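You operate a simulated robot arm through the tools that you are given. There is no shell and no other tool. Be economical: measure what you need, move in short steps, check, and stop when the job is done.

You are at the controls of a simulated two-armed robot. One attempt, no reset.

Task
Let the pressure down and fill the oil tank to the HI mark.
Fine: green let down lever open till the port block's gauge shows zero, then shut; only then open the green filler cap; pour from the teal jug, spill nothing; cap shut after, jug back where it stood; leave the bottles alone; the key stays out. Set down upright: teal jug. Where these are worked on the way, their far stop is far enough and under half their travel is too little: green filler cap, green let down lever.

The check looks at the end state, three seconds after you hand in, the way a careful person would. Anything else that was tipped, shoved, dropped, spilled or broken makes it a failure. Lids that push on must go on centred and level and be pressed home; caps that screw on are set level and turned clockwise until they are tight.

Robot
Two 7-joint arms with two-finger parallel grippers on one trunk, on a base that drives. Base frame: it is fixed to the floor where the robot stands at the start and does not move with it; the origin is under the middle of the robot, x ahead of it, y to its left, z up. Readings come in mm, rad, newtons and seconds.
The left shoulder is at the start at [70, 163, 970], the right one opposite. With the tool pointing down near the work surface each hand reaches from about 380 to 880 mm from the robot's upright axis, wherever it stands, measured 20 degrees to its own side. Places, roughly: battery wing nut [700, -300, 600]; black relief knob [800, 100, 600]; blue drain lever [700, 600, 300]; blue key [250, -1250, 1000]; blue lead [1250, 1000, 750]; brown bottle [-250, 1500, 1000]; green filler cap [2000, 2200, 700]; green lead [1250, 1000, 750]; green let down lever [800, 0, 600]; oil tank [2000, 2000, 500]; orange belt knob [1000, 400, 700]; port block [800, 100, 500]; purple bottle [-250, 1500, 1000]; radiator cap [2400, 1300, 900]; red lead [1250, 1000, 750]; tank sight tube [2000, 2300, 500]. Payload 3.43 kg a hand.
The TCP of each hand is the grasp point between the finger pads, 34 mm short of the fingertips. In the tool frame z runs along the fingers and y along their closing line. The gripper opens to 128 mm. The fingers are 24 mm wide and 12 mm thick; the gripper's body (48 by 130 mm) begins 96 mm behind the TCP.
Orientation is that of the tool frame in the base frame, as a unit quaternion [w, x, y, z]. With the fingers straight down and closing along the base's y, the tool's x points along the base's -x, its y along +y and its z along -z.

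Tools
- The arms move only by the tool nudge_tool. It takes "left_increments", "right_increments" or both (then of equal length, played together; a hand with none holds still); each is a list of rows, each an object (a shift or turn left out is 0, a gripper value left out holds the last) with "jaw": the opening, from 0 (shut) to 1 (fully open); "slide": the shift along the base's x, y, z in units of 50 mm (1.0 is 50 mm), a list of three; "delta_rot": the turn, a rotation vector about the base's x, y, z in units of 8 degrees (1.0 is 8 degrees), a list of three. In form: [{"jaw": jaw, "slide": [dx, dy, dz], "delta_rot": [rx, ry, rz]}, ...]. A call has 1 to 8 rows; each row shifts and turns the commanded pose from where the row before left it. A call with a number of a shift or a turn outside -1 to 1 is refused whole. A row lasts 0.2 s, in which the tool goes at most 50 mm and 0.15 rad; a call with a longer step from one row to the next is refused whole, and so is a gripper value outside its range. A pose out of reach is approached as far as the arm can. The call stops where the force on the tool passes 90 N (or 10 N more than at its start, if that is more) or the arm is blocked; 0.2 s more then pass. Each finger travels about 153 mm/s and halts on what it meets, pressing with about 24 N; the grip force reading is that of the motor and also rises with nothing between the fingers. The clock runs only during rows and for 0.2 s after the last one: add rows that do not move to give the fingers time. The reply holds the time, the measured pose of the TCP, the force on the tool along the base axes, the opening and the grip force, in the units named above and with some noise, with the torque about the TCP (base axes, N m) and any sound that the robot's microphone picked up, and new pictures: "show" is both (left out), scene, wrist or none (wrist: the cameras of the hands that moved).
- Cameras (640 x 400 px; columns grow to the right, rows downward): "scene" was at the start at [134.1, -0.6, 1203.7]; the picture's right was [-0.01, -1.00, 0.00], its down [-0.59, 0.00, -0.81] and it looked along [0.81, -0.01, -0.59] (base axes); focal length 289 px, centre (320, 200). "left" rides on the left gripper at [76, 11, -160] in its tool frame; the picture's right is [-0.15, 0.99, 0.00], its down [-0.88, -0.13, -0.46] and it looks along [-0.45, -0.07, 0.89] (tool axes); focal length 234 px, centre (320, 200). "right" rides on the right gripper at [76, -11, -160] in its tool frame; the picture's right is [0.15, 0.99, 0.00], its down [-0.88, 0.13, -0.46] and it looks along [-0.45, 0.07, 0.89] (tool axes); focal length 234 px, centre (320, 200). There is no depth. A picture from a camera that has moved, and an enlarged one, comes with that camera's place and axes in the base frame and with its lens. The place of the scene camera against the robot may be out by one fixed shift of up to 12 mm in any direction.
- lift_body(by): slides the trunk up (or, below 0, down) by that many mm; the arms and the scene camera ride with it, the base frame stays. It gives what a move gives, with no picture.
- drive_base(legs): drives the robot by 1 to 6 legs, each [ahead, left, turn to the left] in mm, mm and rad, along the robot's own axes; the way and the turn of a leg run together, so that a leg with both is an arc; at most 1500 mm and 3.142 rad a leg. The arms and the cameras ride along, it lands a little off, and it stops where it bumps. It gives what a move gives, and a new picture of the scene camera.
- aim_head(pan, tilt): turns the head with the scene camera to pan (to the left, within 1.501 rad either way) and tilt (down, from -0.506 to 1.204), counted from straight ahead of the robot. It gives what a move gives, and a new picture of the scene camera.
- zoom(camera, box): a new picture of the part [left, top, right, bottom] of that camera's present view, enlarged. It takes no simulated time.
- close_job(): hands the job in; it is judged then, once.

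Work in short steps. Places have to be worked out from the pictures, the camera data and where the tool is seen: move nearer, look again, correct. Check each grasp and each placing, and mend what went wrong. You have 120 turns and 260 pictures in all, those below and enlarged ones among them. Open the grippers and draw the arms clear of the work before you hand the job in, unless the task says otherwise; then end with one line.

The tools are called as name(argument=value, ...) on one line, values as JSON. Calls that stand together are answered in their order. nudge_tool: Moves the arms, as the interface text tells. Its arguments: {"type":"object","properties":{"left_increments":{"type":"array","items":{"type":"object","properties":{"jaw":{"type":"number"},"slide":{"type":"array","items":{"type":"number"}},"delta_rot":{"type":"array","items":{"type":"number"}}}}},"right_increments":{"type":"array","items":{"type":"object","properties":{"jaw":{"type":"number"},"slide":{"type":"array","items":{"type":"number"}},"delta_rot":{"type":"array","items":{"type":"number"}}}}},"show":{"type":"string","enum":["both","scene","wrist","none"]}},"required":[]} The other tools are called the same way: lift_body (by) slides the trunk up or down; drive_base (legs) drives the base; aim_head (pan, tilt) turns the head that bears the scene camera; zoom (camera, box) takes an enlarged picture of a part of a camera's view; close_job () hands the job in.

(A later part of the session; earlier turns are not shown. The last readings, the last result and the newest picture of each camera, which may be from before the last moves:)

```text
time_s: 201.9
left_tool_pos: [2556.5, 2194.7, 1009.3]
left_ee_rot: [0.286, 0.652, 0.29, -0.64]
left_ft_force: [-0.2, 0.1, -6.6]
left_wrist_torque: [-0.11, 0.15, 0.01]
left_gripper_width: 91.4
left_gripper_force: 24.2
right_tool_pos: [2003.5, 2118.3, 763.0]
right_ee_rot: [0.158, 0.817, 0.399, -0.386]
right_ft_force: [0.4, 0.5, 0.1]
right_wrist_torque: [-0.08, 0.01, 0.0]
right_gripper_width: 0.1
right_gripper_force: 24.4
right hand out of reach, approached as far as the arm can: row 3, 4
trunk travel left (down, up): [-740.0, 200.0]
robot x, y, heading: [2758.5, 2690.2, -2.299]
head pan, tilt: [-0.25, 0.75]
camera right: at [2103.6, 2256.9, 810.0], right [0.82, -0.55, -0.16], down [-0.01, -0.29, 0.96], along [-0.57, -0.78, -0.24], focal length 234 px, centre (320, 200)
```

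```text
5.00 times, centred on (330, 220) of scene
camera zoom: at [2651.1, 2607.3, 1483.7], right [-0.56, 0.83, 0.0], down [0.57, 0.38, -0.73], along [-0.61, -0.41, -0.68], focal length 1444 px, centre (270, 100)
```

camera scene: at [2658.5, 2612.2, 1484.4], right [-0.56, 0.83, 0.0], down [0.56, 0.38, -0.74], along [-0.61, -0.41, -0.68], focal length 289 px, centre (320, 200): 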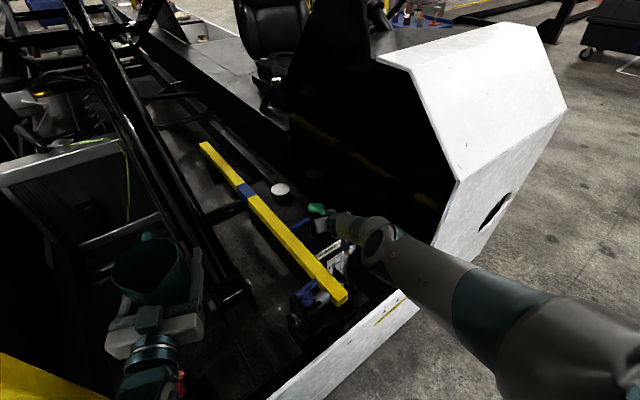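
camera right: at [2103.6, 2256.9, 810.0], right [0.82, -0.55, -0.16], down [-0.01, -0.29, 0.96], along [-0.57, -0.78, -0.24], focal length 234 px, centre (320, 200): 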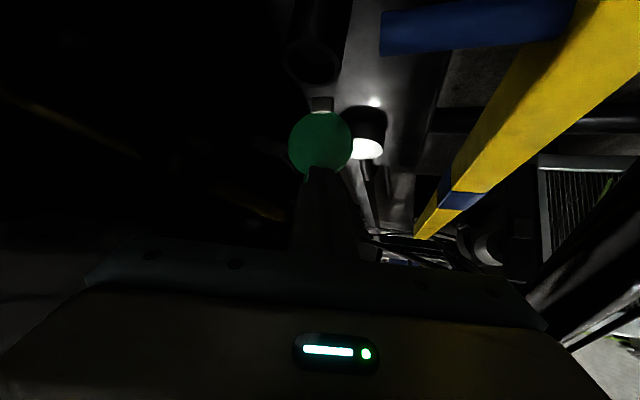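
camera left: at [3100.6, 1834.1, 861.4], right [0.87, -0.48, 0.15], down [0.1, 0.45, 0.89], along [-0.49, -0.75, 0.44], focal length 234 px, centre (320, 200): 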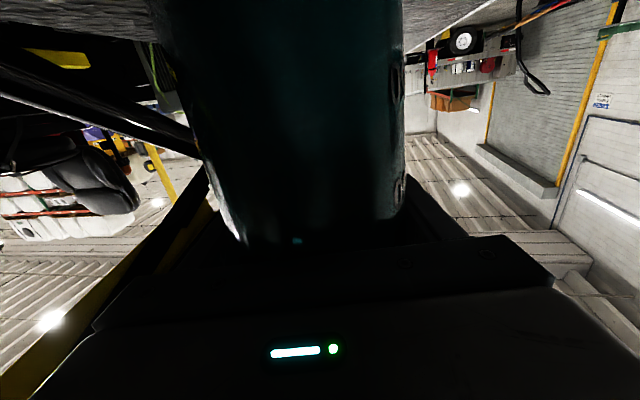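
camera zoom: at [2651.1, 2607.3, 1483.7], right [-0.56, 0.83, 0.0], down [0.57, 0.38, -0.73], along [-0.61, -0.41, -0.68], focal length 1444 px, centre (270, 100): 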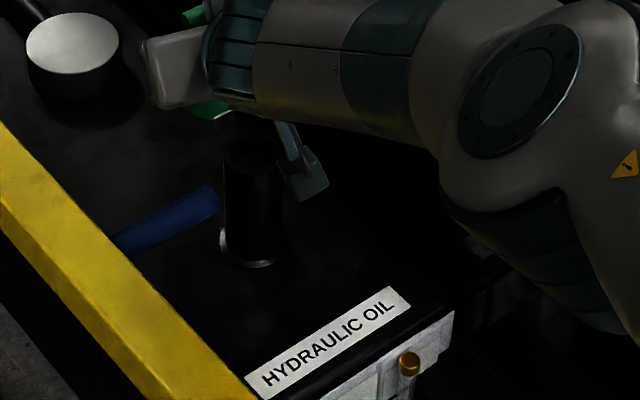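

The lid stands about vertical. I push it further over by driving the base 60 mm ahead.

drive_base(legs=[[60, 0, 0]])

zoom(camera="right", box=[200, 40, 440, 240])

```text
time_s: 203.0
left_tool_pos: [2551.6, 2180.7, 1009.5]
left_ee_rot: [0.295, 0.648, 0.3, -0.635]
left_ft_force: [0.7, 0.9, -7.0]
left_wrist_torque: [-0.16, 0.12, -0.01]
left_gripper_width: 91.1
left_gripper_force: 24.3
right_tool_pos: [1994.9, 2090.3, 766.9]
right_ee_rot: [0.16, 0.811, 0.409, -0.386]
right_ft_force: [15.1, 19.1, 16.2]
right_wrist_torque: [-0.25, 0.06, 0.12]
right_gripper_width: 0.0
right_gripper_force: 23.4
trunk travel left (down, up): [-740.0, 200.0]
robot x, y, heading: [2735.3, 2681.5, -2.269]
head pan, tilt: [-0.25, 0.75]
stopped in leg 1: the robot was blocked; the commanded pose is now the measured one
camera scene: at [2634.8, 2596.9, 1484.3], right [-0.58, 0.81, 0.0], down [0.55, 0.4, -0.73], along [-0.6, -0.43, -0.68], focal length 289 px, centre (320, 200)
```

scene: 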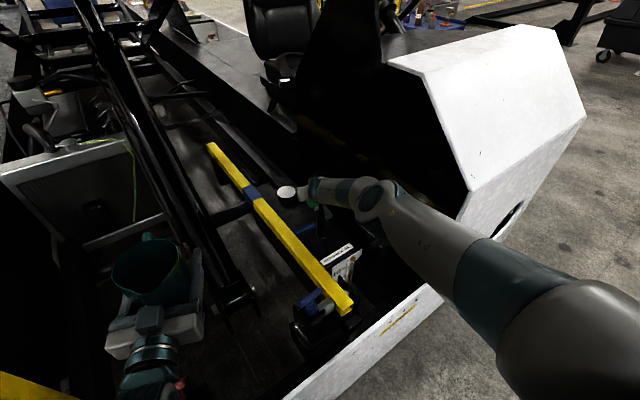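

```text
2.00 times, centred on (320, 140) of right
camera zoom: at [2093.2, 2231.1, 812.9], right [0.83, -0.53, -0.17], down [0.0, -0.29, 0.96], along [-0.55, -0.8, -0.24], focal length 468 px, centre (320, 320)
```

zoom: 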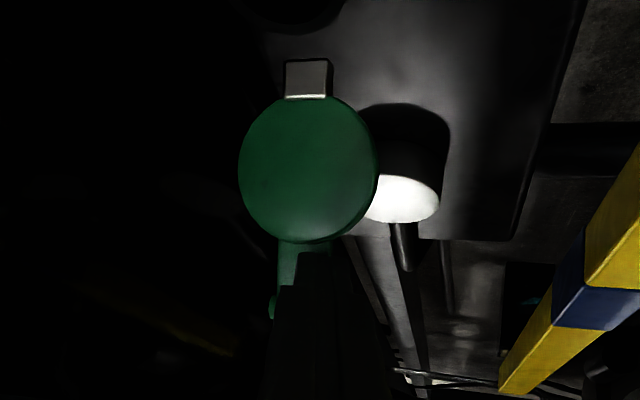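

The lid pushes back at ~29 N: it is at its far stop. I back the finger away and check that it stays open.

nudge_tool(right_increments=[{"slide": [0.3, 0.4, 0.1]}, {"slide": [0.3, 0.4, 0.5]}, {"slide": [0.1, 0.5, 0.8]}, {"slide": [0.0, 0.5, 0.8]}, {"slide": [0.0, 0.5, 0.8]}], show="both")

zoom(camera="scene", box=[270, 160, 390, 280])

```text
time_s: 204.2
left_tool_pos: [2549.3, 2177.4, 1008.7]
left_ee_rot: [0.296, 0.648, 0.301, -0.635]
left_ft_force: [-0.7, 1.2, -6.2]
left_wrist_torque: [-0.13, 0.13, 0.01]
left_gripper_width: 91.2
left_gripper_force: 23.9
right_tool_pos: [2029.1, 2202.7, 914.1]
right_ee_rot: [0.159, 0.812, 0.409, -0.385]
right_ft_force: [0.5, 1.1, 0.3]
right_wrist_torque: [-0.04, 0.02, 0.01]
right_gripper_width: 0.0
right_gripper_force: 24.2
trunk travel left (down, up): [-740.0, 200.0]
robot x, y, heading: [2734.5, 2678.8, -2.269]
head pan, tilt: [-0.25, 0.75]
camera scene: at [2631.0, 2593.1, 1483.8], right [-0.58, 0.81, 0.0], down [0.55, 0.4, -0.73], along [-0.59, -0.43, -0.68], focal length 289 px, centre (320, 200)
camera right: at [2127.4, 2344.3, 962.6], right [0.83, -0.53, -0.17], down [0.0, -0.3, 0.96], along [-0.55, -0.8, -0.24], focal length 234 px, centre (320, 200)
```

scene: 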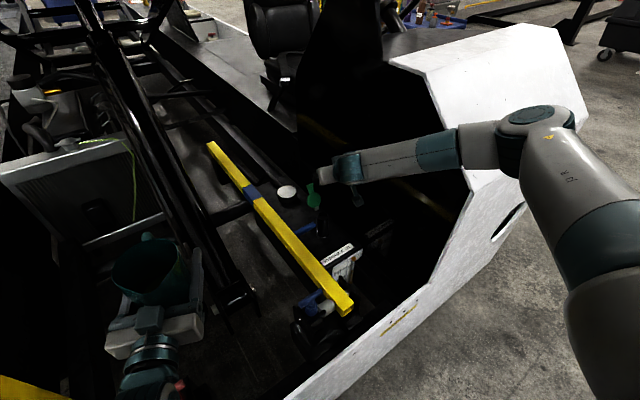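
right: 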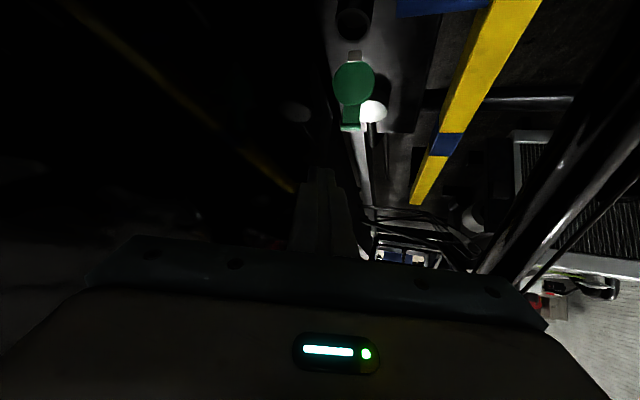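

```text
3.33 times, centred on (330, 220) of scene
camera zoom: at [2631.0, 2593.1, 1483.8], right [-0.58, 0.81, 0.0], down [0.55, 0.4, -0.73], along [-0.59, -0.43, -0.68], focal length 962 px, centre (287, 133)
```

zoom: 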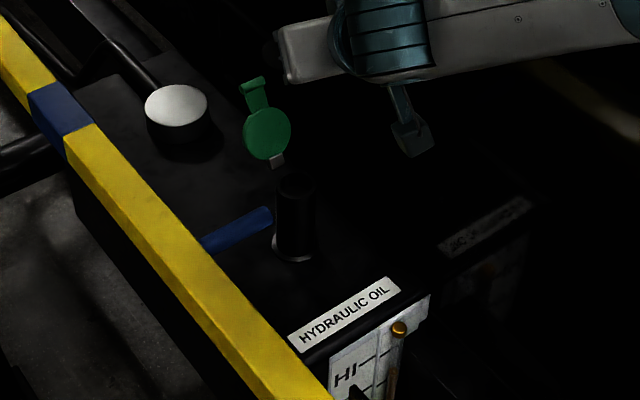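

The cap is open and stays so. Neck mouth ≈(1985,2135,650); the yellow bar (top z≈706) lies ~180 mm left of it, so the jug must stay above z≈785 while tipping. I raise and tuck the right hand, then sidestep right so the left arm gets the neck ahead of it.

nudge_tool(right_increments=[{"slide": [0.4, 0.5, 0.7]}, {"slide": [0.4, 0.5, 0.7]}, {"slide": [0.4, 0.5, 0.7]}, {"slide": [0.4, 0.5, 0.7]}, {"slide": [0.3, 0.4, 0.8]}, {"slide": [0.3, 0.4, 0.8]}], show="none")

drive_base(legs=[[-60, 0, 0], [0, -190, 0]])

```text
time_s: 205.6
left_tool_pos: [2549.8, 2177.3, 1007.3]
left_ee_rot: [0.296, 0.647, 0.301, -0.635]
left_ft_force: [0.3, -0.1, -6.2]
left_wrist_torque: [-0.15, 0.15, 0.0]
left_gripper_width: 91.3
left_gripper_force: 23.8
right_tool_pos: [2137.9, 2341.6, 1134.2]
right_ee_rot: [0.159, 0.812, 0.409, -0.385]
right_ft_force: [0.4, -0.2, -0.3]
right_wrist_torque: [0.02, -0.03, -0.02]
right_gripper_width: 0.1
right_gripper_force: 24.1
trunk travel left (down, up): [-740.0, 200.0]
robot x, y, heading: [2733.8, 2680.9, -2.267]
head pan, tilt: [-0.25, 0.75]
```

```text
time_s: 207.8
left_tool_pos: [2438.7, 2345.2, 1007.9]
left_ee_rot: [0.298, 0.647, 0.303, -0.633]
left_ft_force: [-2.1, 0.3, -5.1]
left_wrist_torque: [-0.14, 0.15, 0.05]
left_gripper_width: 91.3
left_gripper_force: 23.4
right_tool_pos: [2028.9, 2506.2, 1134.3]
right_ee_rot: [0.161, 0.811, 0.411, -0.385]
right_ft_force: [5.2, -5.7, 0.9]
right_wrist_torque: [-0.1, -0.05, 0.31]
right_gripper_width: 0.2
right_gripper_force: 23.9
trunk travel left (down, up): [-740.0, 200.0]
robot x, y, heading: [2622.9, 2851.2, -2.263]
head pan, tilt: [-0.25, 0.75]
camera scene: at [2519.0, 2761.1, 1483.7], right [-0.59, 0.81, 0.0], down [0.55, 0.4, -0.73], along [-0.59, -0.43, -0.68], focal length 289 px, centre (320, 200)
```

scene: 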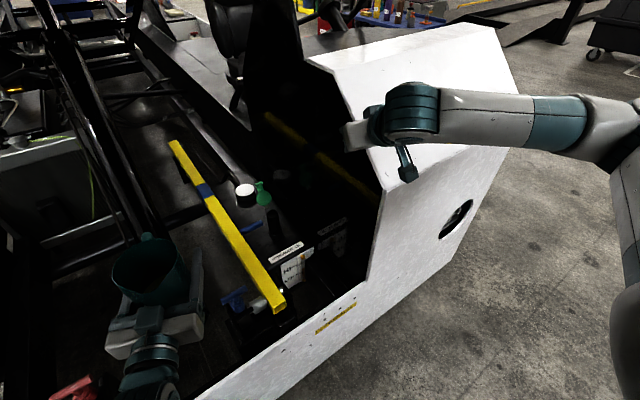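

The right hand touches the console edge lightly. I raise and pull it back, then drive 130 ahead.

nudge_tool(right_increments=[{"slide": [0.3, 0.5, 0.5]}, {"slide": [0.3, 0.6, 0.6]}, {"slide": [0.2, 0.6, 0.7]}, {"slide": [0.2, 0.6, 0.7]}, {"slide": [0.2, 0.5, 0.7]}], show="none")

drive_base(legs=[[130, 0, 0]])

zoom(camera="scene", box=[180, 160, 340, 320])

```text
time_s: 208.9
left_tool_pos: [2440.9, 2347.1, 1006.9]
left_ee_rot: [0.297, 0.647, 0.303, -0.633]
left_ft_force: [-0.4, 0.6, -5.9]
left_wrist_torque: [-0.18, 0.18, 0.04]
left_gripper_width: 91.3
left_gripper_force: 23.9
right_tool_pos: [2091.3, 2645.9, 1292.4]
right_ee_rot: [0.161, 0.811, 0.412, -0.384]
right_ft_force: [-0.3, -0.7, 0.7]
right_wrist_torque: [0.01, 0.01, -0.01]
right_gripper_width: 0.0
right_gripper_force: 24.3
trunk travel left (down, up): [-740.0, 200.0]
robot x, y, heading: [2626.7, 2846.6, -2.264]
head pan, tilt: [-0.25, 0.75]
```

```text
time_s: 210.2
left_tool_pos: [2358.4, 2248.6, 1008.0]
left_ee_rot: [0.297, 0.647, 0.303, -0.633]
left_ft_force: [0.4, 0.1, -5.5]
left_wrist_torque: [-0.15, 0.15, -0.01]
left_gripper_width: 91.2
left_gripper_force: 23.8
right_tool_pos: [2009.6, 2547.8, 1293.4]
right_ee_rot: [0.161, 0.81, 0.412, -0.384]
right_ft_force: [0.0, -1.1, -0.7]
right_wrist_torque: [0.0, 0.0, -0.03]
right_gripper_width: 0.2
right_gripper_force: 24.2
trunk travel left (down, up): [-740.0, 200.0]
robot x, y, heading: [2536.6, 2753.0, -2.264]
head pan, tilt: [-0.25, 0.75]
camera scene: at [2438.6, 2663.0, 1483.8], right [-0.59, 0.81, 0.0], down [0.55, 0.4, -0.73], along [-0.59, -0.43, -0.68], focal length 289 px, centre (320, 200)
```

scene: 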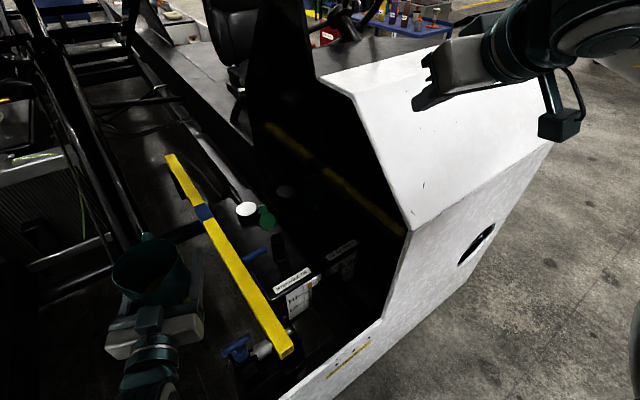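

```text
2.50 times, centred on (260, 240) of scene
camera zoom: at [2438.6, 2663.0, 1483.8], right [-0.59, 0.81, 0.0], down [0.55, 0.4, -0.73], along [-0.59, -0.43, -0.68], focal length 722 px, centre (470, 100)
```

zoom: 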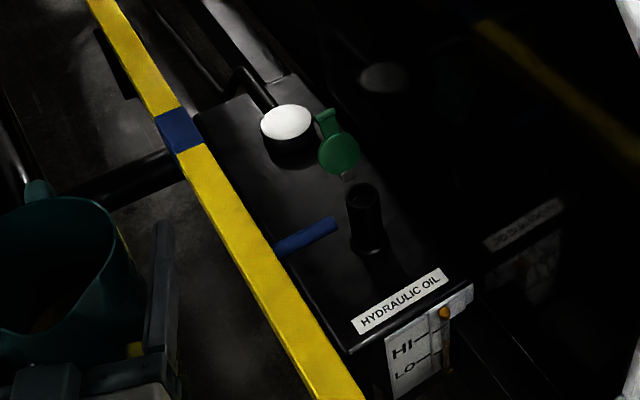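

The tank, sight tube and jug are all in view. I move the jug (upright, z≈1000) to a point ~84 mm left of the neck: (2045,2078).

nudge_tool(left_increments=[{"slide": [-0.6, -0.33, 0]}, {"slide": [-0.6, -0.33, 0]}, {"slide": [-0.6, -0.33, 0]}, {"slide": [-0.6, -0.33, 0]}, {"slide": [-0.6, -0.33, 0]}, {"slide": [-0.6, -0.33, 0]}, {"slide": [-0.6, -0.33, 0]}, {"slide": [-0.6, -0.33, 0]}], show="none")

nudge_tool(left_increments=[{"slide": [-0.5, -0.26, -0.4]}, {"slide": [-0.5, -0.26, -0.6]}, {"slide": [-0.4, -0.2, -0.6]}, {"slide": [0, 0, -0.6]}, {"slide": [0, 0, -0.6]}], show="scene")

zoom(camera="scene", box=[200, 160, 340, 300])

```text
time_s: 211.9
left_tool_pos: [2196.4, 2097.0, 973.4]
left_ee_rot: [0.349, 0.673, 0.267, -0.595]
left_ft_force: [-0.4, -0.2, -6.1]
left_wrist_torque: [-0.15, 0.16, 0.04]
left_gripper_width: 91.2
left_gripper_force: 23.6
right_tool_pos: [2007.8, 2547.2, 1291.8]
right_ee_rot: [0.161, 0.811, 0.412, -0.383]
right_ft_force: [-0.2, 1.4, 0.5]
right_wrist_torque: [0.0, -0.01, -0.02]
right_gripper_width: 0.0
right_gripper_force: 24.2
trunk travel left (down, up): [-740.0, 200.0]
robot x, y, heading: [2542.9, 2751.5, -2.265]
head pan, tilt: [-0.25, 0.75]
stopped in row 8 (left hand): the arm was blocked; the commanded pose is now the measured one
```

```text
time_s: 213.3
left_tool_pos: [2190.0, 2017.0, 809.8]
left_ee_rot: [0.394, 0.686, 0.242, -0.561]
left_ft_force: [-0.2, -0.9, -6.3]
left_wrist_torque: [-0.14, 0.15, 0.02]
left_gripper_width: 91.3
left_gripper_force: 23.8
right_tool_pos: [2008.5, 2548.6, 1294.6]
right_ee_rot: [0.161, 0.811, 0.412, -0.383]
right_ft_force: [0.7, -0.3, 1.0]
right_wrist_torque: [0.02, 0.02, 0.03]
right_gripper_width: 0.1
right_gripper_force: 23.9
trunk travel left (down, up): [-740.0, 200.0]
robot x, y, heading: [2545.7, 2748.6, -2.264]
head pan, tilt: [-0.25, 0.75]
stopped in row 5 (left hand): the arm was blocked; the commanded pose is now the measured one
camera scene: at [2437.8, 2662.3, 1483.7], right [-0.59, 0.81, 0.0], down [0.55, 0.4, -0.73], along [-0.59, -0.43, -0.68], focal length 289 px, centre (320, 200)
```

scene: 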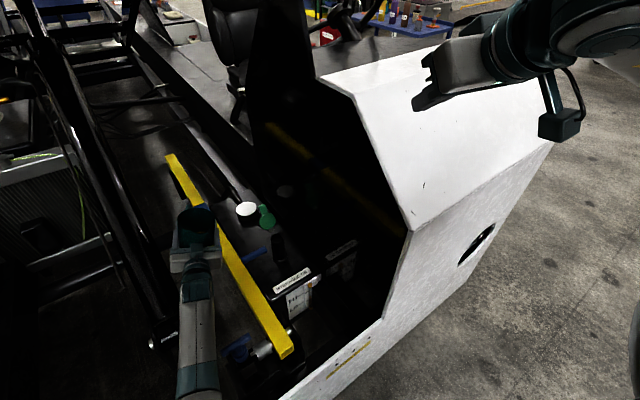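

```text
2.86 times, centred on (270, 230) of scene
camera zoom: at [2437.8, 2662.3, 1483.7], right [-0.59, 0.81, 0.0], down [0.55, 0.4, -0.73], along [-0.59, -0.43, -0.68], focal length 825 px, centre (463, 114)
```

zoom: 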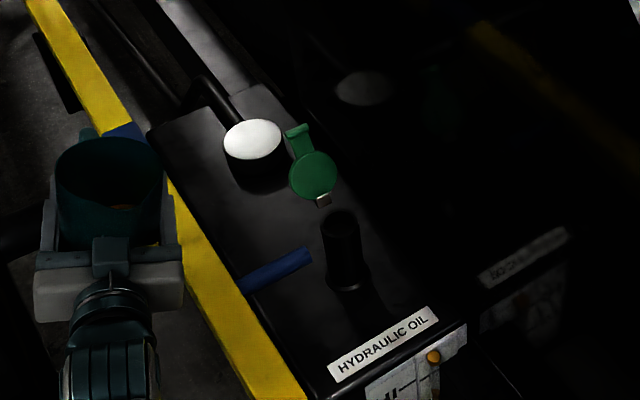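

The left arm cannot follow toward the robot's middle (it jammed and the jug tilted ~16°). Some oil is visible at the jug's bottom, none spilled. I raise it and restore it upright.

nudge_tool(left_increments=[{"slide": [0.1, 0, 0.5]}, {"slide": [0.1, 0, 0.6]}, {"slide": [0.1, 0.1, 0.6], "delta_rot": [0.33, 0.57, -0.15]}, {"slide": [0.1, 0.1, 0.6], "delta_rot": [0.33, 0.57, -0.15]}, {"slide": [0, 0.1, 0.6], "delta_rot": [0.33, 0.57, -0.15]}, {}], show="scene")

```text
time_s: 214.7
left_tool_pos: [2210.2, 2031.7, 955.5]
left_ee_rot: [0.295, 0.646, 0.304, -0.635]
left_ft_force: [-1.1, -0.5, -6.0]
left_wrist_torque: [-0.17, 0.14, 0.02]
left_gripper_width: 91.4
left_gripper_force: 23.8
right_tool_pos: [2009.1, 2548.2, 1292.9]
right_ee_rot: [0.161, 0.811, 0.411, -0.384]
right_ft_force: [-0.2, 0.5, 0.4]
right_wrist_torque: [0.02, 0.01, -0.02]
right_gripper_width: 0.1
right_gripper_force: 24.5
trunk travel left (down, up): [-740.0, 200.0]
robot x, y, heading: [2542.5, 2749.0, -2.263]
head pan, tilt: [-0.25, 0.75]
camera scene: at [2437.8, 2661.7, 1483.6], right [-0.59, 0.81, 0.0], down [0.55, 0.4, -0.73], along [-0.59, -0.43, -0.68], focal length 289 px, centre (320, 200)
```

scene: 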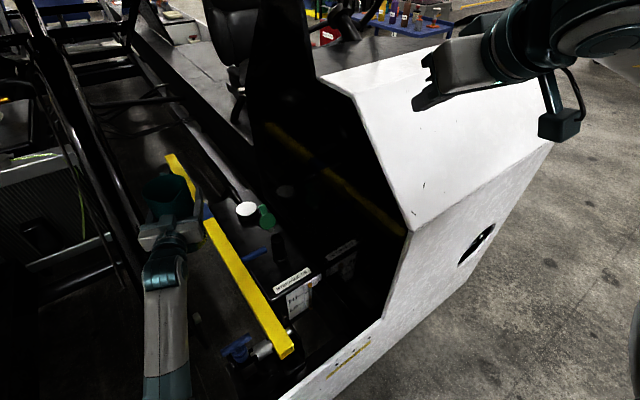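

Upright again with the hand ~200 mm left of my axis. I use the base to carry it over: 70 ahead and 156 right.

drive_base(legs=[[70, -156, 0]])

zoom(camera="scene", box=[120, 150, 280, 310])

```text
time_s: 216.1
left_tool_pos: [2047.1, 2077.0, 954.7]
left_ee_rot: [0.296, 0.646, 0.304, -0.635]
left_ft_force: [0.2, 0.2, -5.7]
left_wrist_torque: [-0.16, 0.13, 0.02]
left_gripper_width: 91.3
left_gripper_force: 24.0
right_tool_pos: [1845.8, 2594.7, 1292.9]
right_ee_rot: [0.161, 0.81, 0.411, -0.385]
right_ft_force: [-0.3, -0.1, 1.0]
right_wrist_torque: [0.03, 0.01, -0.03]
right_gripper_width: 0.0
right_gripper_force: 23.6
trunk travel left (down, up): [-740.0, 200.0]
robot x, y, heading: [2376.9, 2798.5, -2.263]
head pan, tilt: [-0.25, 0.75]
camera scene: at [2275.5, 2707.7, 1483.7], right [-0.59, 0.81, 0.0], down [0.55, 0.4, -0.73], along [-0.59, -0.43, -0.68], focal length 289 px, centre (320, 200)
```

scene: 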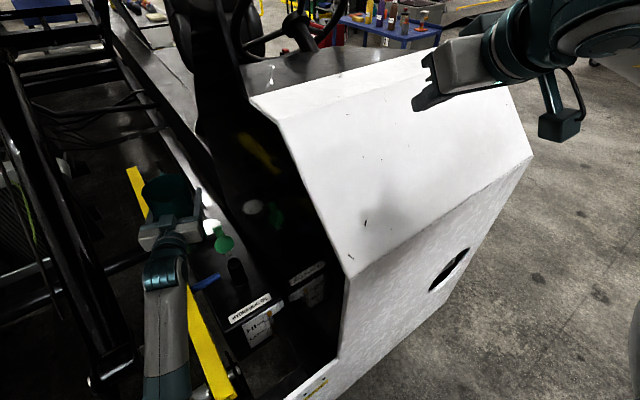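

```text
2.50 times, centred on (200, 230) of scene
camera zoom: at [2275.5, 2707.7, 1483.7], right [-0.59, 0.81, 0.0], down [0.55, 0.4, -0.73], along [-0.59, -0.43, -0.68], focal length 722 px, centre (620, 125)
```

zoom: 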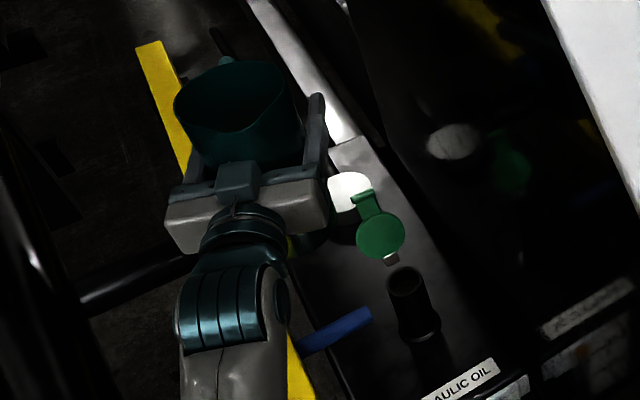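

Calibration check: the projected fingertip matches the picture within 3 px. I zoom on the jug to measure rim and spout relative to the fingers.

zoom(camera="scene", box=[130, 165, 210, 245])

```text
5.00 times, centred on (170, 205) of scene
camera zoom: at [2275.5, 2707.7, 1483.7], right [-0.59, 0.81, 0.0], down [0.55, 0.4, -0.73], along [-0.59, -0.43, -0.68], focal length 1444 px, centre (1070, 175)
```

zoom: 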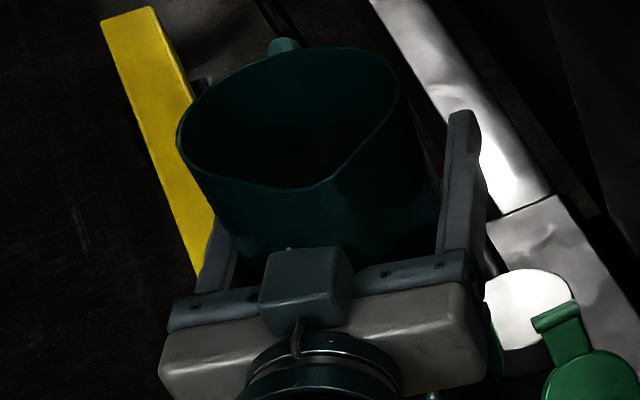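

Fit: the jug axis sits ~8 mm left and ~20 mm behind the TCP. So the TCP for pouring should be about (2030,2063). I lower to z≈830 there and tip 50° to the right (level is low, so nothing flows yet).

nudge_tool(left_increments=[{"slide": [-0.09, -0.07, -0.6]}, {"slide": [-0.09, -0.07, -0.6]}, {"slide": [-0.09, -0.07, -0.6]}, {"slide": [-0.07, -0.07, -0.6]}, {}], show="none")

nudge_tool(left_increments=[{"delta_rot": [-0.57, -0.686, 0]}, {"delta_rot": [-0.57, -0.686, 0]}, {"delta_rot": [-0.57, -0.686, 0]}, {"delta_rot": [-0.57, -0.686, 0]}, {"delta_rot": [-0.57, -0.686, 0]}, {"delta_rot": [-0.57, -0.686, 0]}, {"delta_rot": [-0.57, -0.686, 0]}], show="scene")

zoom(camera="scene", box=[140, 180, 280, 320])

```text
time_s: 217.3
left_tool_pos: [2028.5, 2065.0, 834.7]
left_ee_rot: [0.295, 0.646, 0.303, -0.635]
left_ft_force: [-0.3, -0.2, -5.6]
left_wrist_torque: [-0.18, 0.16, -0.01]
left_gripper_width: 91.3
left_gripper_force: 24.0
right_tool_pos: [1843.9, 2594.6, 1292.7]
right_ee_rot: [0.16, 0.811, 0.411, -0.385]
right_ft_force: [-0.4, 0.1, 0.6]
right_wrist_torque: [0.01, -0.01, -0.02]
right_gripper_width: 0.0
right_gripper_force: 23.9
trunk travel left (down, up): [-740.0, 200.0]
robot x, y, heading: [2378.2, 2795.0, -2.265]
head pan, tilt: [-0.25, 0.75]
```

```text
time_s: 218.9
left_tool_pos: [2029.3, 2063.9, 834.6]
left_ee_rot: [0.543, 0.712, 0.008, -0.446]
left_ft_force: [0.2, -0.7, -4.8]
left_wrist_torque: [-0.13, 0.2, 0.01]
left_gripper_width: 91.1
left_gripper_force: 24.2
right_tool_pos: [1845.9, 2593.7, 1292.4]
right_ee_rot: [0.161, 0.811, 0.411, -0.383]
right_ft_force: [-0.1, -0.7, 0.9]
right_wrist_torque: [-0.01, 0.01, 0.0]
right_gripper_width: 0.0
right_gripper_force: 24.4
trunk travel left (down, up): [-740.0, 200.0]
robot x, y, heading: [2378.1, 2801.0, -2.268]
head pan, tilt: [-0.25, 0.75]
camera scene: at [2274.7, 2708.0, 1483.6], right [-0.59, 0.81, 0.0], down [0.55, 0.4, -0.73], along [-0.59, -0.43, -0.68], focal length 289 px, centre (320, 200)
```

scene: 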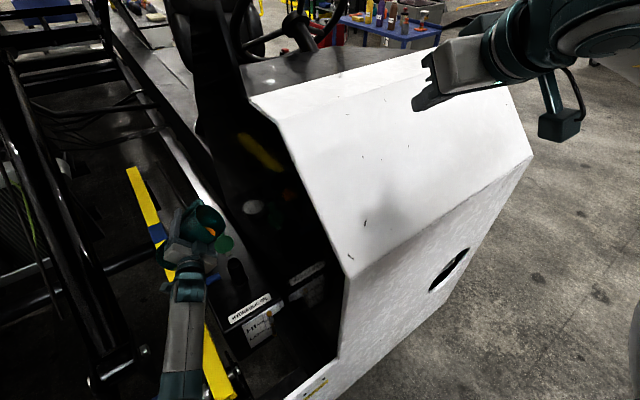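

```text
2.86 times, centred on (210, 250) of scene
camera zoom: at [2274.7, 2708.0, 1483.6], right [-0.59, 0.81, 0.0], down [0.55, 0.4, -0.73], along [-0.59, -0.43, -0.68], focal length 825 px, centre (634, 57)
```

zoom: 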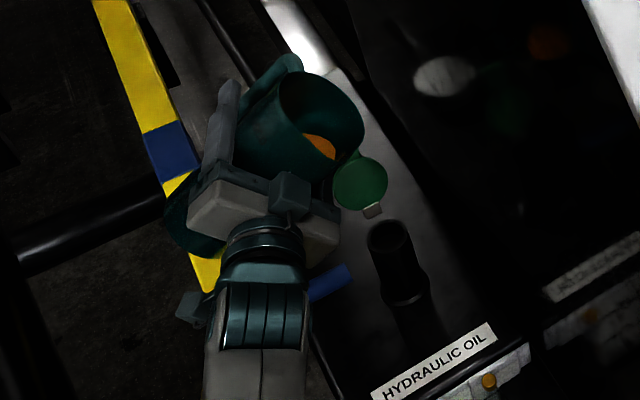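

Oil is visible well short of the lip; the lip is ~13 mm too far right and slightly behind the neck. I correct (left and forward), tip to 65° and lower to z≈803.

nudge_tool(left_increments=[{"slide": [0.05, -0.22, -0.2]}, {"slide": [0.05, -0.22, -0.2], "delta_rot": [-0.6, -0.72, 0]}, {"slide": [0, 0, -0.24], "delta_rot": [-0.6, -0.72, 0]}, {}], show="none")

zoom(camera="scene", box=[160, 190, 280, 310])

```text
time_s: 219.9
left_tool_pos: [2033.9, 2042.4, 805.3]
left_ee_rot: [0.598, 0.705, -0.084, -0.372]
left_ft_force: [0.7, -0.2, -6.3]
left_wrist_torque: [-0.09, 0.25, -0.02]
left_gripper_width: 91.3
left_gripper_force: 24.0
right_tool_pos: [1845.6, 2594.7, 1293.0]
right_ee_rot: [0.161, 0.811, 0.412, -0.384]
right_ft_force: [0.3, -0.2, -0.2]
right_wrist_torque: [0.0, 0.01, 0.04]
right_gripper_width: 0.3
right_gripper_force: 24.3
trunk travel left (down, up): [-740.0, 200.0]
robot x, y, heading: [2377.5, 2796.0, -2.266]
head pan, tilt: [-0.25, 0.75]
```

```text
3.33 times, centred on (220, 250) of scene
camera zoom: at [2274.5, 2708.4, 1483.8], right [-0.59, 0.81, 0.0], down [0.55, 0.4, -0.73], along [-0.59, -0.43, -0.68], focal length 962 px, centre (653, 33)
```

zoom: 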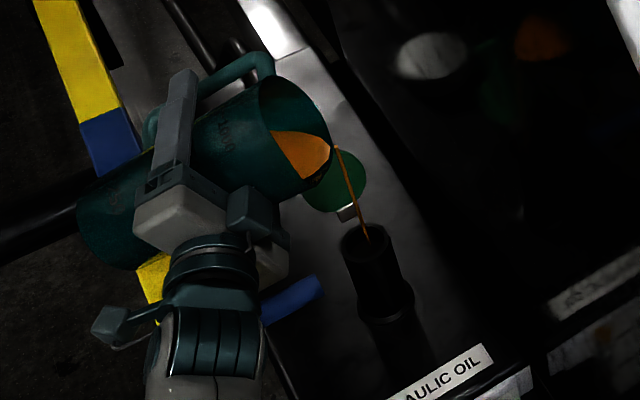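

It is pouring, and the stream falls into the neck's centre. I hold and watch stream and sight tube.

nudge_tool(left_increments=[{}, {}, {}], show="none")

zoom(camera="scene", box=[180, 220, 320, 360])

```text
time_s: 220.7
left_tool_pos: [2033.8, 2042.7, 803.8]
left_ee_rot: [0.597, 0.706, -0.084, -0.373]
left_ft_force: [0.1, 0.1, -6.3]
left_wrist_torque: [-0.07, 0.22, -0.01]
left_gripper_width: 91.2
left_gripper_force: 24.4
right_tool_pos: [1845.2, 2595.3, 1292.2]
right_ee_rot: [0.161, 0.811, 0.41, -0.385]
right_ft_force: [-0.2, -0.6, 0.8]
right_wrist_torque: [0.0, -0.05, 0.03]
right_gripper_width: 0.0
right_gripper_force: 23.6
trunk travel left (down, up): [-740.0, 200.0]
robot x, y, heading: [2377.1, 2797.3, -2.264]
head pan, tilt: [-0.25, 0.75]
```

```text
2.86 times, centred on (250, 290) of scene
camera zoom: at [2274.3, 2708.7, 1483.7], right [-0.59, 0.81, 0.0], down [0.55, 0.4, -0.73], along [-0.59, -0.43, -0.68], focal length 825 px, centre (520, -57)
```

zoom: 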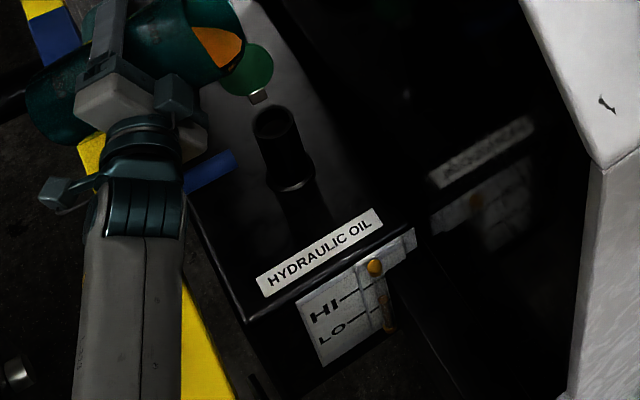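

The first trickle ended at 65°. I tip another 5°, keeping the lip in place, and check both stream and tube.

nudge_tool(left_increments=[{"slide": [0, 0, -0.12], "delta_rot": [-0.4, -0.48, 0]}, {}, {}], show="none")

zoom(camera="scene", box=[190, 220, 290, 350])

nudge_tool(left_increments=[{}, {}, {}, {}, {}, {}], show="none")

zoom(camera="scene", box=[240, 290, 290, 340])

```text
time_s: 221.5
left_tool_pos: [2033.2, 2044.4, 799.2]
left_ee_rot: [0.614, 0.7, -0.114, -0.346]
left_ft_force: [0.9, -0.1, -6.0]
left_wrist_torque: [-0.04, 0.2, -0.02]
left_gripper_width: 91.1
left_gripper_force: 23.7
right_tool_pos: [1845.0, 2595.2, 1293.9]
right_ee_rot: [0.161, 0.811, 0.412, -0.383]
right_ft_force: [-0.8, -0.2, -0.1]
right_wrist_torque: [-0.02, -0.01, -0.03]
right_gripper_width: 0.1
right_gripper_force: 23.9
trunk travel left (down, up): [-740.0, 200.0]
robot x, y, heading: [2374.8, 2794.6, -2.265]
head pan, tilt: [-0.25, 0.75]
```

```text
3.08 times, centred on (240, 285) of scene
camera zoom: at [2274.3, 2709.2, 1483.7], right [-0.59, 0.81, 0.0], down [0.55, 0.4, -0.73], along [-0.59, -0.43, -0.68], focal length 888 px, centre (566, -62)
```

zoom: 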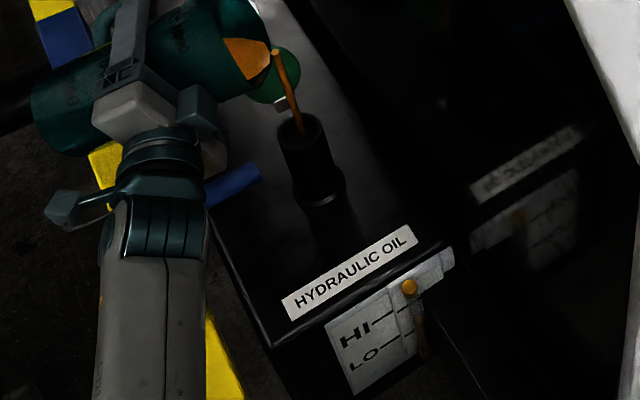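

```text
time_s: 222.9
left_tool_pos: [2034.9, 2042.2, 798.3]
left_ee_rot: [0.613, 0.701, -0.115, -0.347]
left_ft_force: [0.1, 0.4, -5.3]
left_wrist_torque: [-0.09, 0.18, -0.03]
left_gripper_width: 91.3
left_gripper_force: 24.6
right_tool_pos: [1844.6, 2596.4, 1293.8]
right_ee_rot: [0.162, 0.81, 0.411, -0.385]
right_ft_force: [-0.3, -0.6, 0.4]
right_wrist_torque: [-0.02, -0.04, 0.0]
right_gripper_width: 0.0
right_gripper_force: 23.7
trunk travel left (down, up): [-740.0, 200.0]
robot x, y, heading: [2380.1, 2794.6, -2.264]
head pan, tilt: [-0.25, 0.75]
```

```text
8.00 times, centred on (265, 315) of scene
camera zoom: at [2274.2, 2709.3, 1483.7], right [-0.59, 0.81, 0.0], down [0.55, 0.4, -0.73], along [-0.59, -0.43, -0.68], focal length 2310 px, centre (760, -720)
```

zoom: 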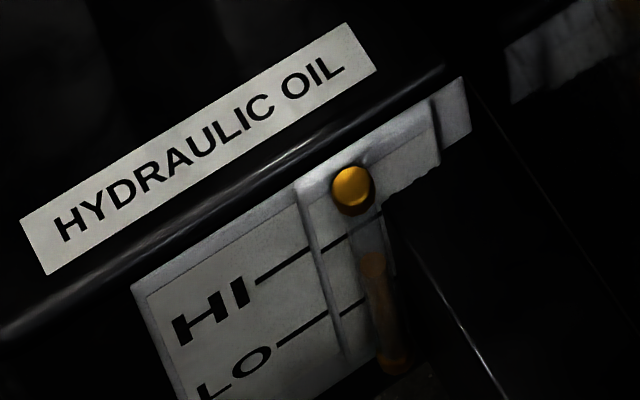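

The tube now stands about two thirds of the way from LO to HI. I check for settling, then add small tilts.

nudge_tool(left_increments=[{"delta_rot": [-0.16, -0.19, 0]}, {}, {}, {}, {}, {}], show="none")

zoom(camera="scene", box=[190, 220, 290, 350])

zoom(camera="scene", box=[240, 290, 290, 340])

```text
time_s: 224.3
left_tool_pos: [2034.3, 2042.6, 798.6]
left_ee_rot: [0.619, 0.698, -0.127, -0.336]
left_ft_force: [-0.4, -0.3, -4.1]
left_wrist_torque: [-0.08, 0.14, -0.01]
left_gripper_width: 91.2
left_gripper_force: 24.0
right_tool_pos: [1844.9, 2595.0, 1294.2]
right_ee_rot: [0.161, 0.811, 0.412, -0.384]
right_ft_force: [0.3, -0.1, 0.2]
right_wrist_torque: [0.0, 0.02, -0.01]
right_gripper_width: 0.0
right_gripper_force: 23.8
trunk travel left (down, up): [-740.0, 200.0]
robot x, y, heading: [2379.1, 2797.6, -2.265]
head pan, tilt: [-0.25, 0.75]
```

```text
3.08 times, centred on (240, 285) of scene
camera zoom: at [2274.5, 2708.8, 1483.7], right [-0.59, 0.81, 0.0], down [0.55, 0.4, -0.73], along [-0.59, -0.43, -0.68], focal length 888 px, centre (566, -62)
```

zoom: 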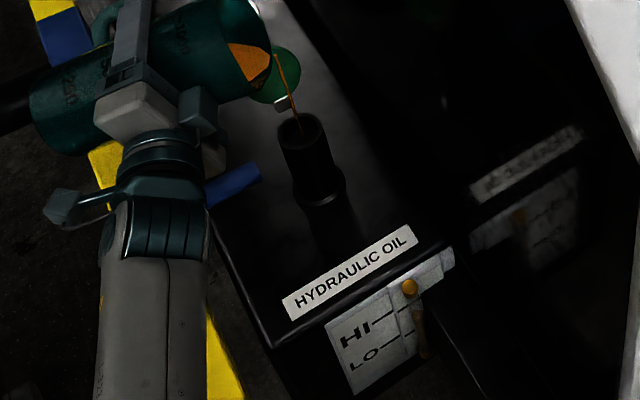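

```text
8.00 times, centred on (265, 315) of scene
camera zoom: at [2274.5, 2708.8, 1483.7], right [-0.59, 0.81, 0.0], down [0.55, 0.4, -0.73], along [-0.59, -0.43, -0.68], focal length 2310 px, centre (760, -720)
```

zoom: 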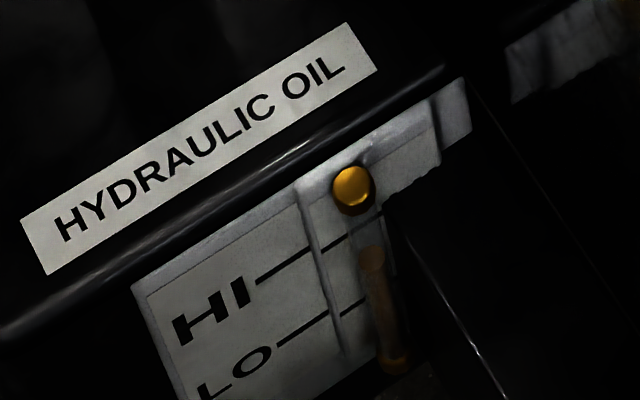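

Careful: I look steeply down, and the tube stands in front of its scale, so the true level is higher than it looks – probably close to HI already. I tip the jug back upright now and lift it.

nudge_tool(left_increments=[{"delta_rot": [0.55, 0.66, 0]}, {"delta_rot": [0.6, 0.72, 0]}, {"delta_rot": [0.6, 0.72, 0], "slide": [0, 0, 0.2]}, {"delta_rot": [0.6, 0.72, 0], "slide": [0, 0, 0.4]}, {"delta_rot": [0.6, 0.72, 0], "slide": [0, 0, 0.5]}, {"delta_rot": [0.6, 0.72, 0], "slide": [0, 0, 0.5]}, {"delta_rot": [0.6, 0.72, 0], "slide": [0, 0, 0.5]}, {"delta_rot": [0.6, 0.72, 0], "slide": [0, 0, 0.5]}], show="none")

zoom(camera="scene", box=[130, 180, 290, 340])

zoom(camera="scene", box=[250, 300, 280, 330])

```text
time_s: 226.1
left_tool_pos: [2035.0, 2044.7, 926.9]
left_ee_rot: [0.364, 0.675, 0.233, -0.598]
left_ft_force: [-0.2, 0.1, -4.5]
left_wrist_torque: [-0.09, 0.13, 0.02]
left_gripper_width: 91.2
left_gripper_force: 24.4
right_tool_pos: [1846.4, 2595.3, 1292.2]
right_ee_rot: [0.161, 0.811, 0.411, -0.384]
right_ft_force: [-0.2, 0.0, 1.2]
right_wrist_torque: [-0.01, 0.01, 0.02]
right_gripper_width: 0.2
right_gripper_force: 24.0
trunk travel left (down, up): [-740.0, 200.0]
robot x, y, heading: [2379.0, 2796.4, -2.264]
head pan, tilt: [-0.25, 0.75]
```

```text
2.50 times, centred on (210, 260) of scene
camera zoom: at [2274.7, 2708.6, 1483.7], right [-0.59, 0.81, 0.0], down [0.55, 0.4, -0.73], along [-0.59, -0.43, -0.68], focal length 722 px, centre (595, 50)
```

zoom: 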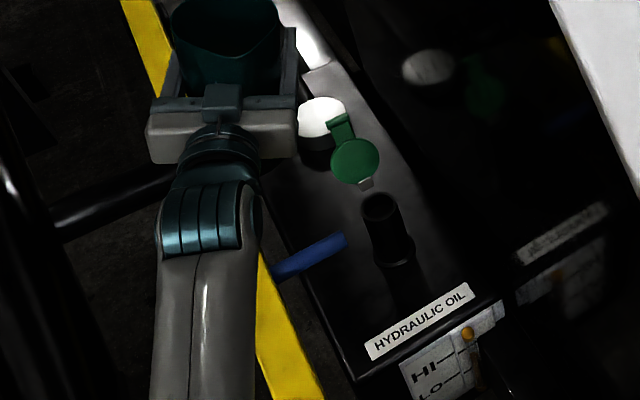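

```text
13.33 times, centred on (265, 315) of scene
camera zoom: at [2274.7, 2708.6, 1483.7], right [-0.59, 0.81, 0.0], down [0.55, 0.4, -0.73], along [-0.59, -0.43, -0.68], focal length 3850 px, centre (1053, -1333)
```

zoom: 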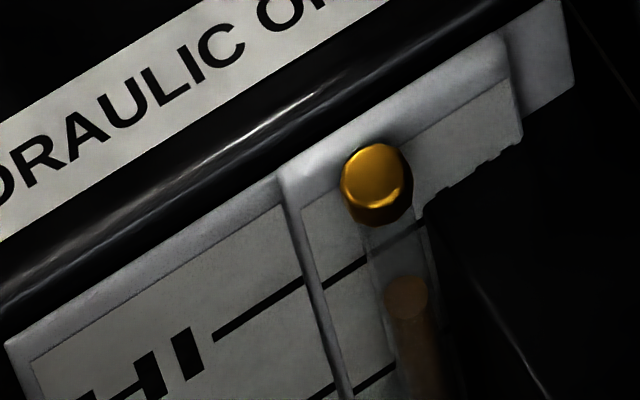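

I level the jug fully, then back the robot away and lower the trunk to read the tube from a flatter angle.

nudge_tool(left_increments=[{"delta_rot": [0.5, 0.61, 0], "slide": [0, 0, 0.4]}, {"delta_rot": [0.5, 0.61, 0], "slide": [0, 0, 0.5]}, {"slide": [0.2, 0.3, 0.7]}, {"slide": [0.2, 0.3, 0.7]}, {"slide": [0.2, 0.3, 0.7]}, {"slide": [0.2, 0.3, 0.7]}], show="none")

drive_base(legs=[[-700, 0, 0]])

lift_body(by=-380)

aim_head(pan=0.0, tilt=0.5)

```text
time_s: 227.5
left_tool_pos: [2076.8, 2102.8, 1111.6]
left_ee_rot: [0.295, 0.646, 0.304, -0.635]
left_ft_force: [0.4, 0.4, -4.6]
left_wrist_torque: [-0.11, 0.11, 0.03]
left_gripper_width: 91.4
left_gripper_force: 23.7
right_tool_pos: [1845.8, 2595.3, 1293.8]
right_ee_rot: [0.162, 0.81, 0.412, -0.384]
right_ft_force: [-0.5, 0.5, -0.1]
right_wrist_torque: [0.0, 0.04, 0.01]
right_gripper_width: 0.1
right_gripper_force: 23.7
trunk travel left (down, up): [-740.0, 200.0]
robot x, y, heading: [2375.7, 2794.4, -2.263]
head pan, tilt: [-0.25, 0.75]
```

```text
time_s: 231.3
left_tool_pos: [2522.6, 2634.2, 1112.0]
left_ee_rot: [0.296, 0.645, 0.305, -0.635]
left_ft_force: [0.3, -0.9, -4.6]
left_wrist_torque: [-0.16, 0.1, 0.0]
left_gripper_width: 91.3
left_gripper_force: 24.3
right_tool_pos: [2287.8, 3124.8, 1292.8]
right_ee_rot: [0.162, 0.81, 0.413, -0.383]
right_ft_force: [0.3, -0.1, -0.4]
right_wrist_torque: [-0.04, -0.01, -0.04]
right_gripper_width: 0.0
right_gripper_force: 23.9
trunk travel left (down, up): [-740.0, 200.0]
robot x, y, heading: [2818.7, 3329.8, -2.264]
head pan, tilt: [-0.25, 0.75]
camera scene: at [2717.2, 3240.4, 1483.6], right [-0.59, 0.81, 0.0], down [0.55, 0.4, -0.73], along [-0.59, -0.43, -0.68], focal length 289 px, centre (320, 200)
```

scene: 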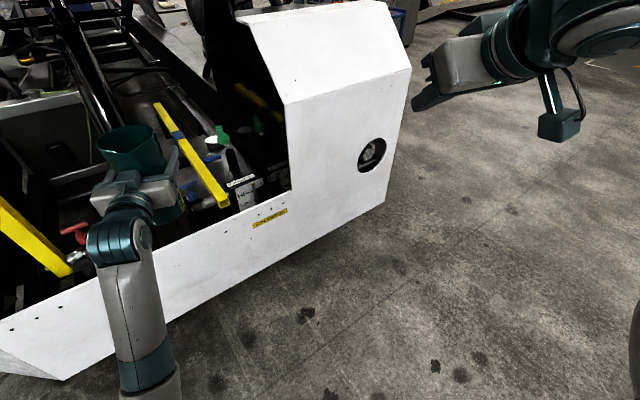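

```text
time_s: 235.0
left_tool_pos: [2522.8, 2633.8, 731.1]
left_ee_rot: [0.297, 0.645, 0.305, -0.634]
left_ft_force: [-0.7, 0.1, -4.7]
left_wrist_torque: [-0.13, 0.09, 0.02]
left_gripper_width: 91.4
left_gripper_force: 24.4
right_tool_pos: [2288.0, 3124.7, 912.1]
right_ee_rot: [0.163, 0.81, 0.413, -0.384]
right_ft_force: [-0.3, 0.1, 0.6]
right_wrist_torque: [-0.01, 0.03, 0.01]
right_gripper_width: 0.0
right_gripper_force: 24.0
trunk travel left (down, up): [-360.0, 580.0]
robot x, y, heading: [2820.0, 3330.3, -2.26]
head pan, tilt: [-0.25, 0.75]
```

```text
time_s: 235.8
left_tool_pos: [2522.7, 2634.1, 731.2]
left_ee_rot: [0.297, 0.645, 0.305, -0.635]
left_ft_force: [-0.8, -0.4, -3.7]
left_wrist_torque: [-0.14, 0.11, 0.06]
left_gripper_width: 91.4
left_gripper_force: 24.3
right_tool_pos: [2288.5, 3125.5, 913.4]
right_ee_rot: [0.162, 0.81, 0.413, -0.384]
right_ft_force: [0.0, 1.3, -0.4]
right_wrist_torque: [-0.03, 0.02, -0.02]
right_gripper_width: 0.0
right_gripper_force: 23.9
trunk travel left (down, up): [-360.0, 580.0]
robot x, y, heading: [2822.6, 3328.6, -2.266]
head pan, tilt: [0.0, 0.499]
camera scene: at [2726.4, 3219.4, 1125.6], right [-0.77, 0.64, 0.0], down [0.31, 0.37, -0.88], along [-0.56, -0.68, -0.48], focal length 289 px, centre (320, 200)
```

scene: 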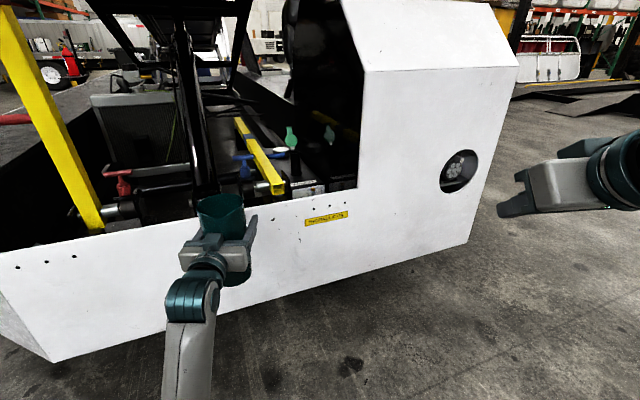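

zoom(camera="scene", box=[270, 165, 350, 215])

lift_body(by=150)

zoom(camera="scene", box=[280, 190, 340, 250])

```text
8.00 times, centred on (310, 190) of scene
camera zoom: at [2726.4, 3219.4, 1125.6], right [-0.77, 0.64, 0.0], down [0.31, 0.37, -0.88], along [-0.56, -0.68, -0.48], focal length 2310 px, centre (400, 280)
```

zoom: 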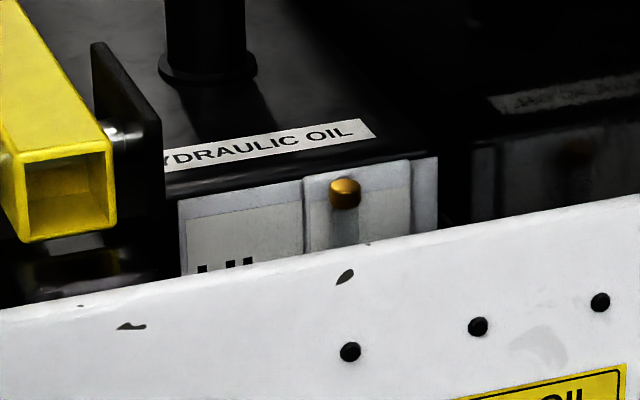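

```text
time_s: 237.5
left_tool_pos: [2522.3, 2634.1, 881.8]
left_ee_rot: [0.297, 0.645, 0.305, -0.634]
left_ft_force: [-0.2, -0.1, -4.6]
left_wrist_torque: [-0.12, 0.12, 0.02]
left_gripper_width: 91.2
left_gripper_force: 23.7
right_tool_pos: [2288.2, 3125.5, 1062.9]
right_ee_rot: [0.161, 0.81, 0.413, -0.384]
right_ft_force: [0.0, 0.2, -0.3]
right_wrist_torque: [0.06, -0.02, -0.03]
right_gripper_width: 0.3
right_gripper_force: 24.1
trunk travel left (down, up): [-510.0, 430.0]
robot x, y, heading: [2825.5, 3329.5, -2.262]
head pan, tilt: [0.0, 0.499]
```

```text
6.67 times, centred on (310, 220) of scene
camera zoom: at [2726.2, 3219.2, 1275.5], right [-0.77, 0.64, 0.0], down [0.31, 0.37, -0.88], along [-0.56, -0.68, -0.48], focal length 1925 px, centre (387, 67)
```

zoom: 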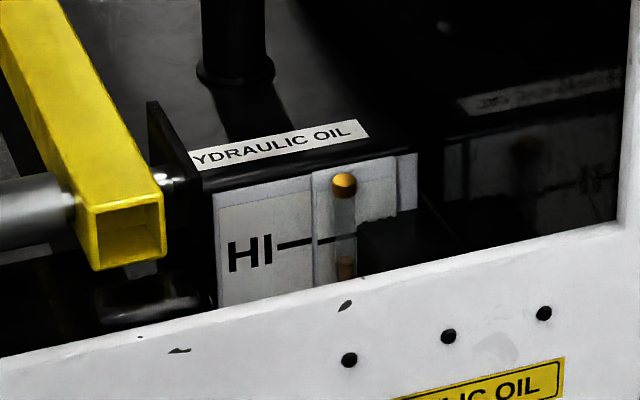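

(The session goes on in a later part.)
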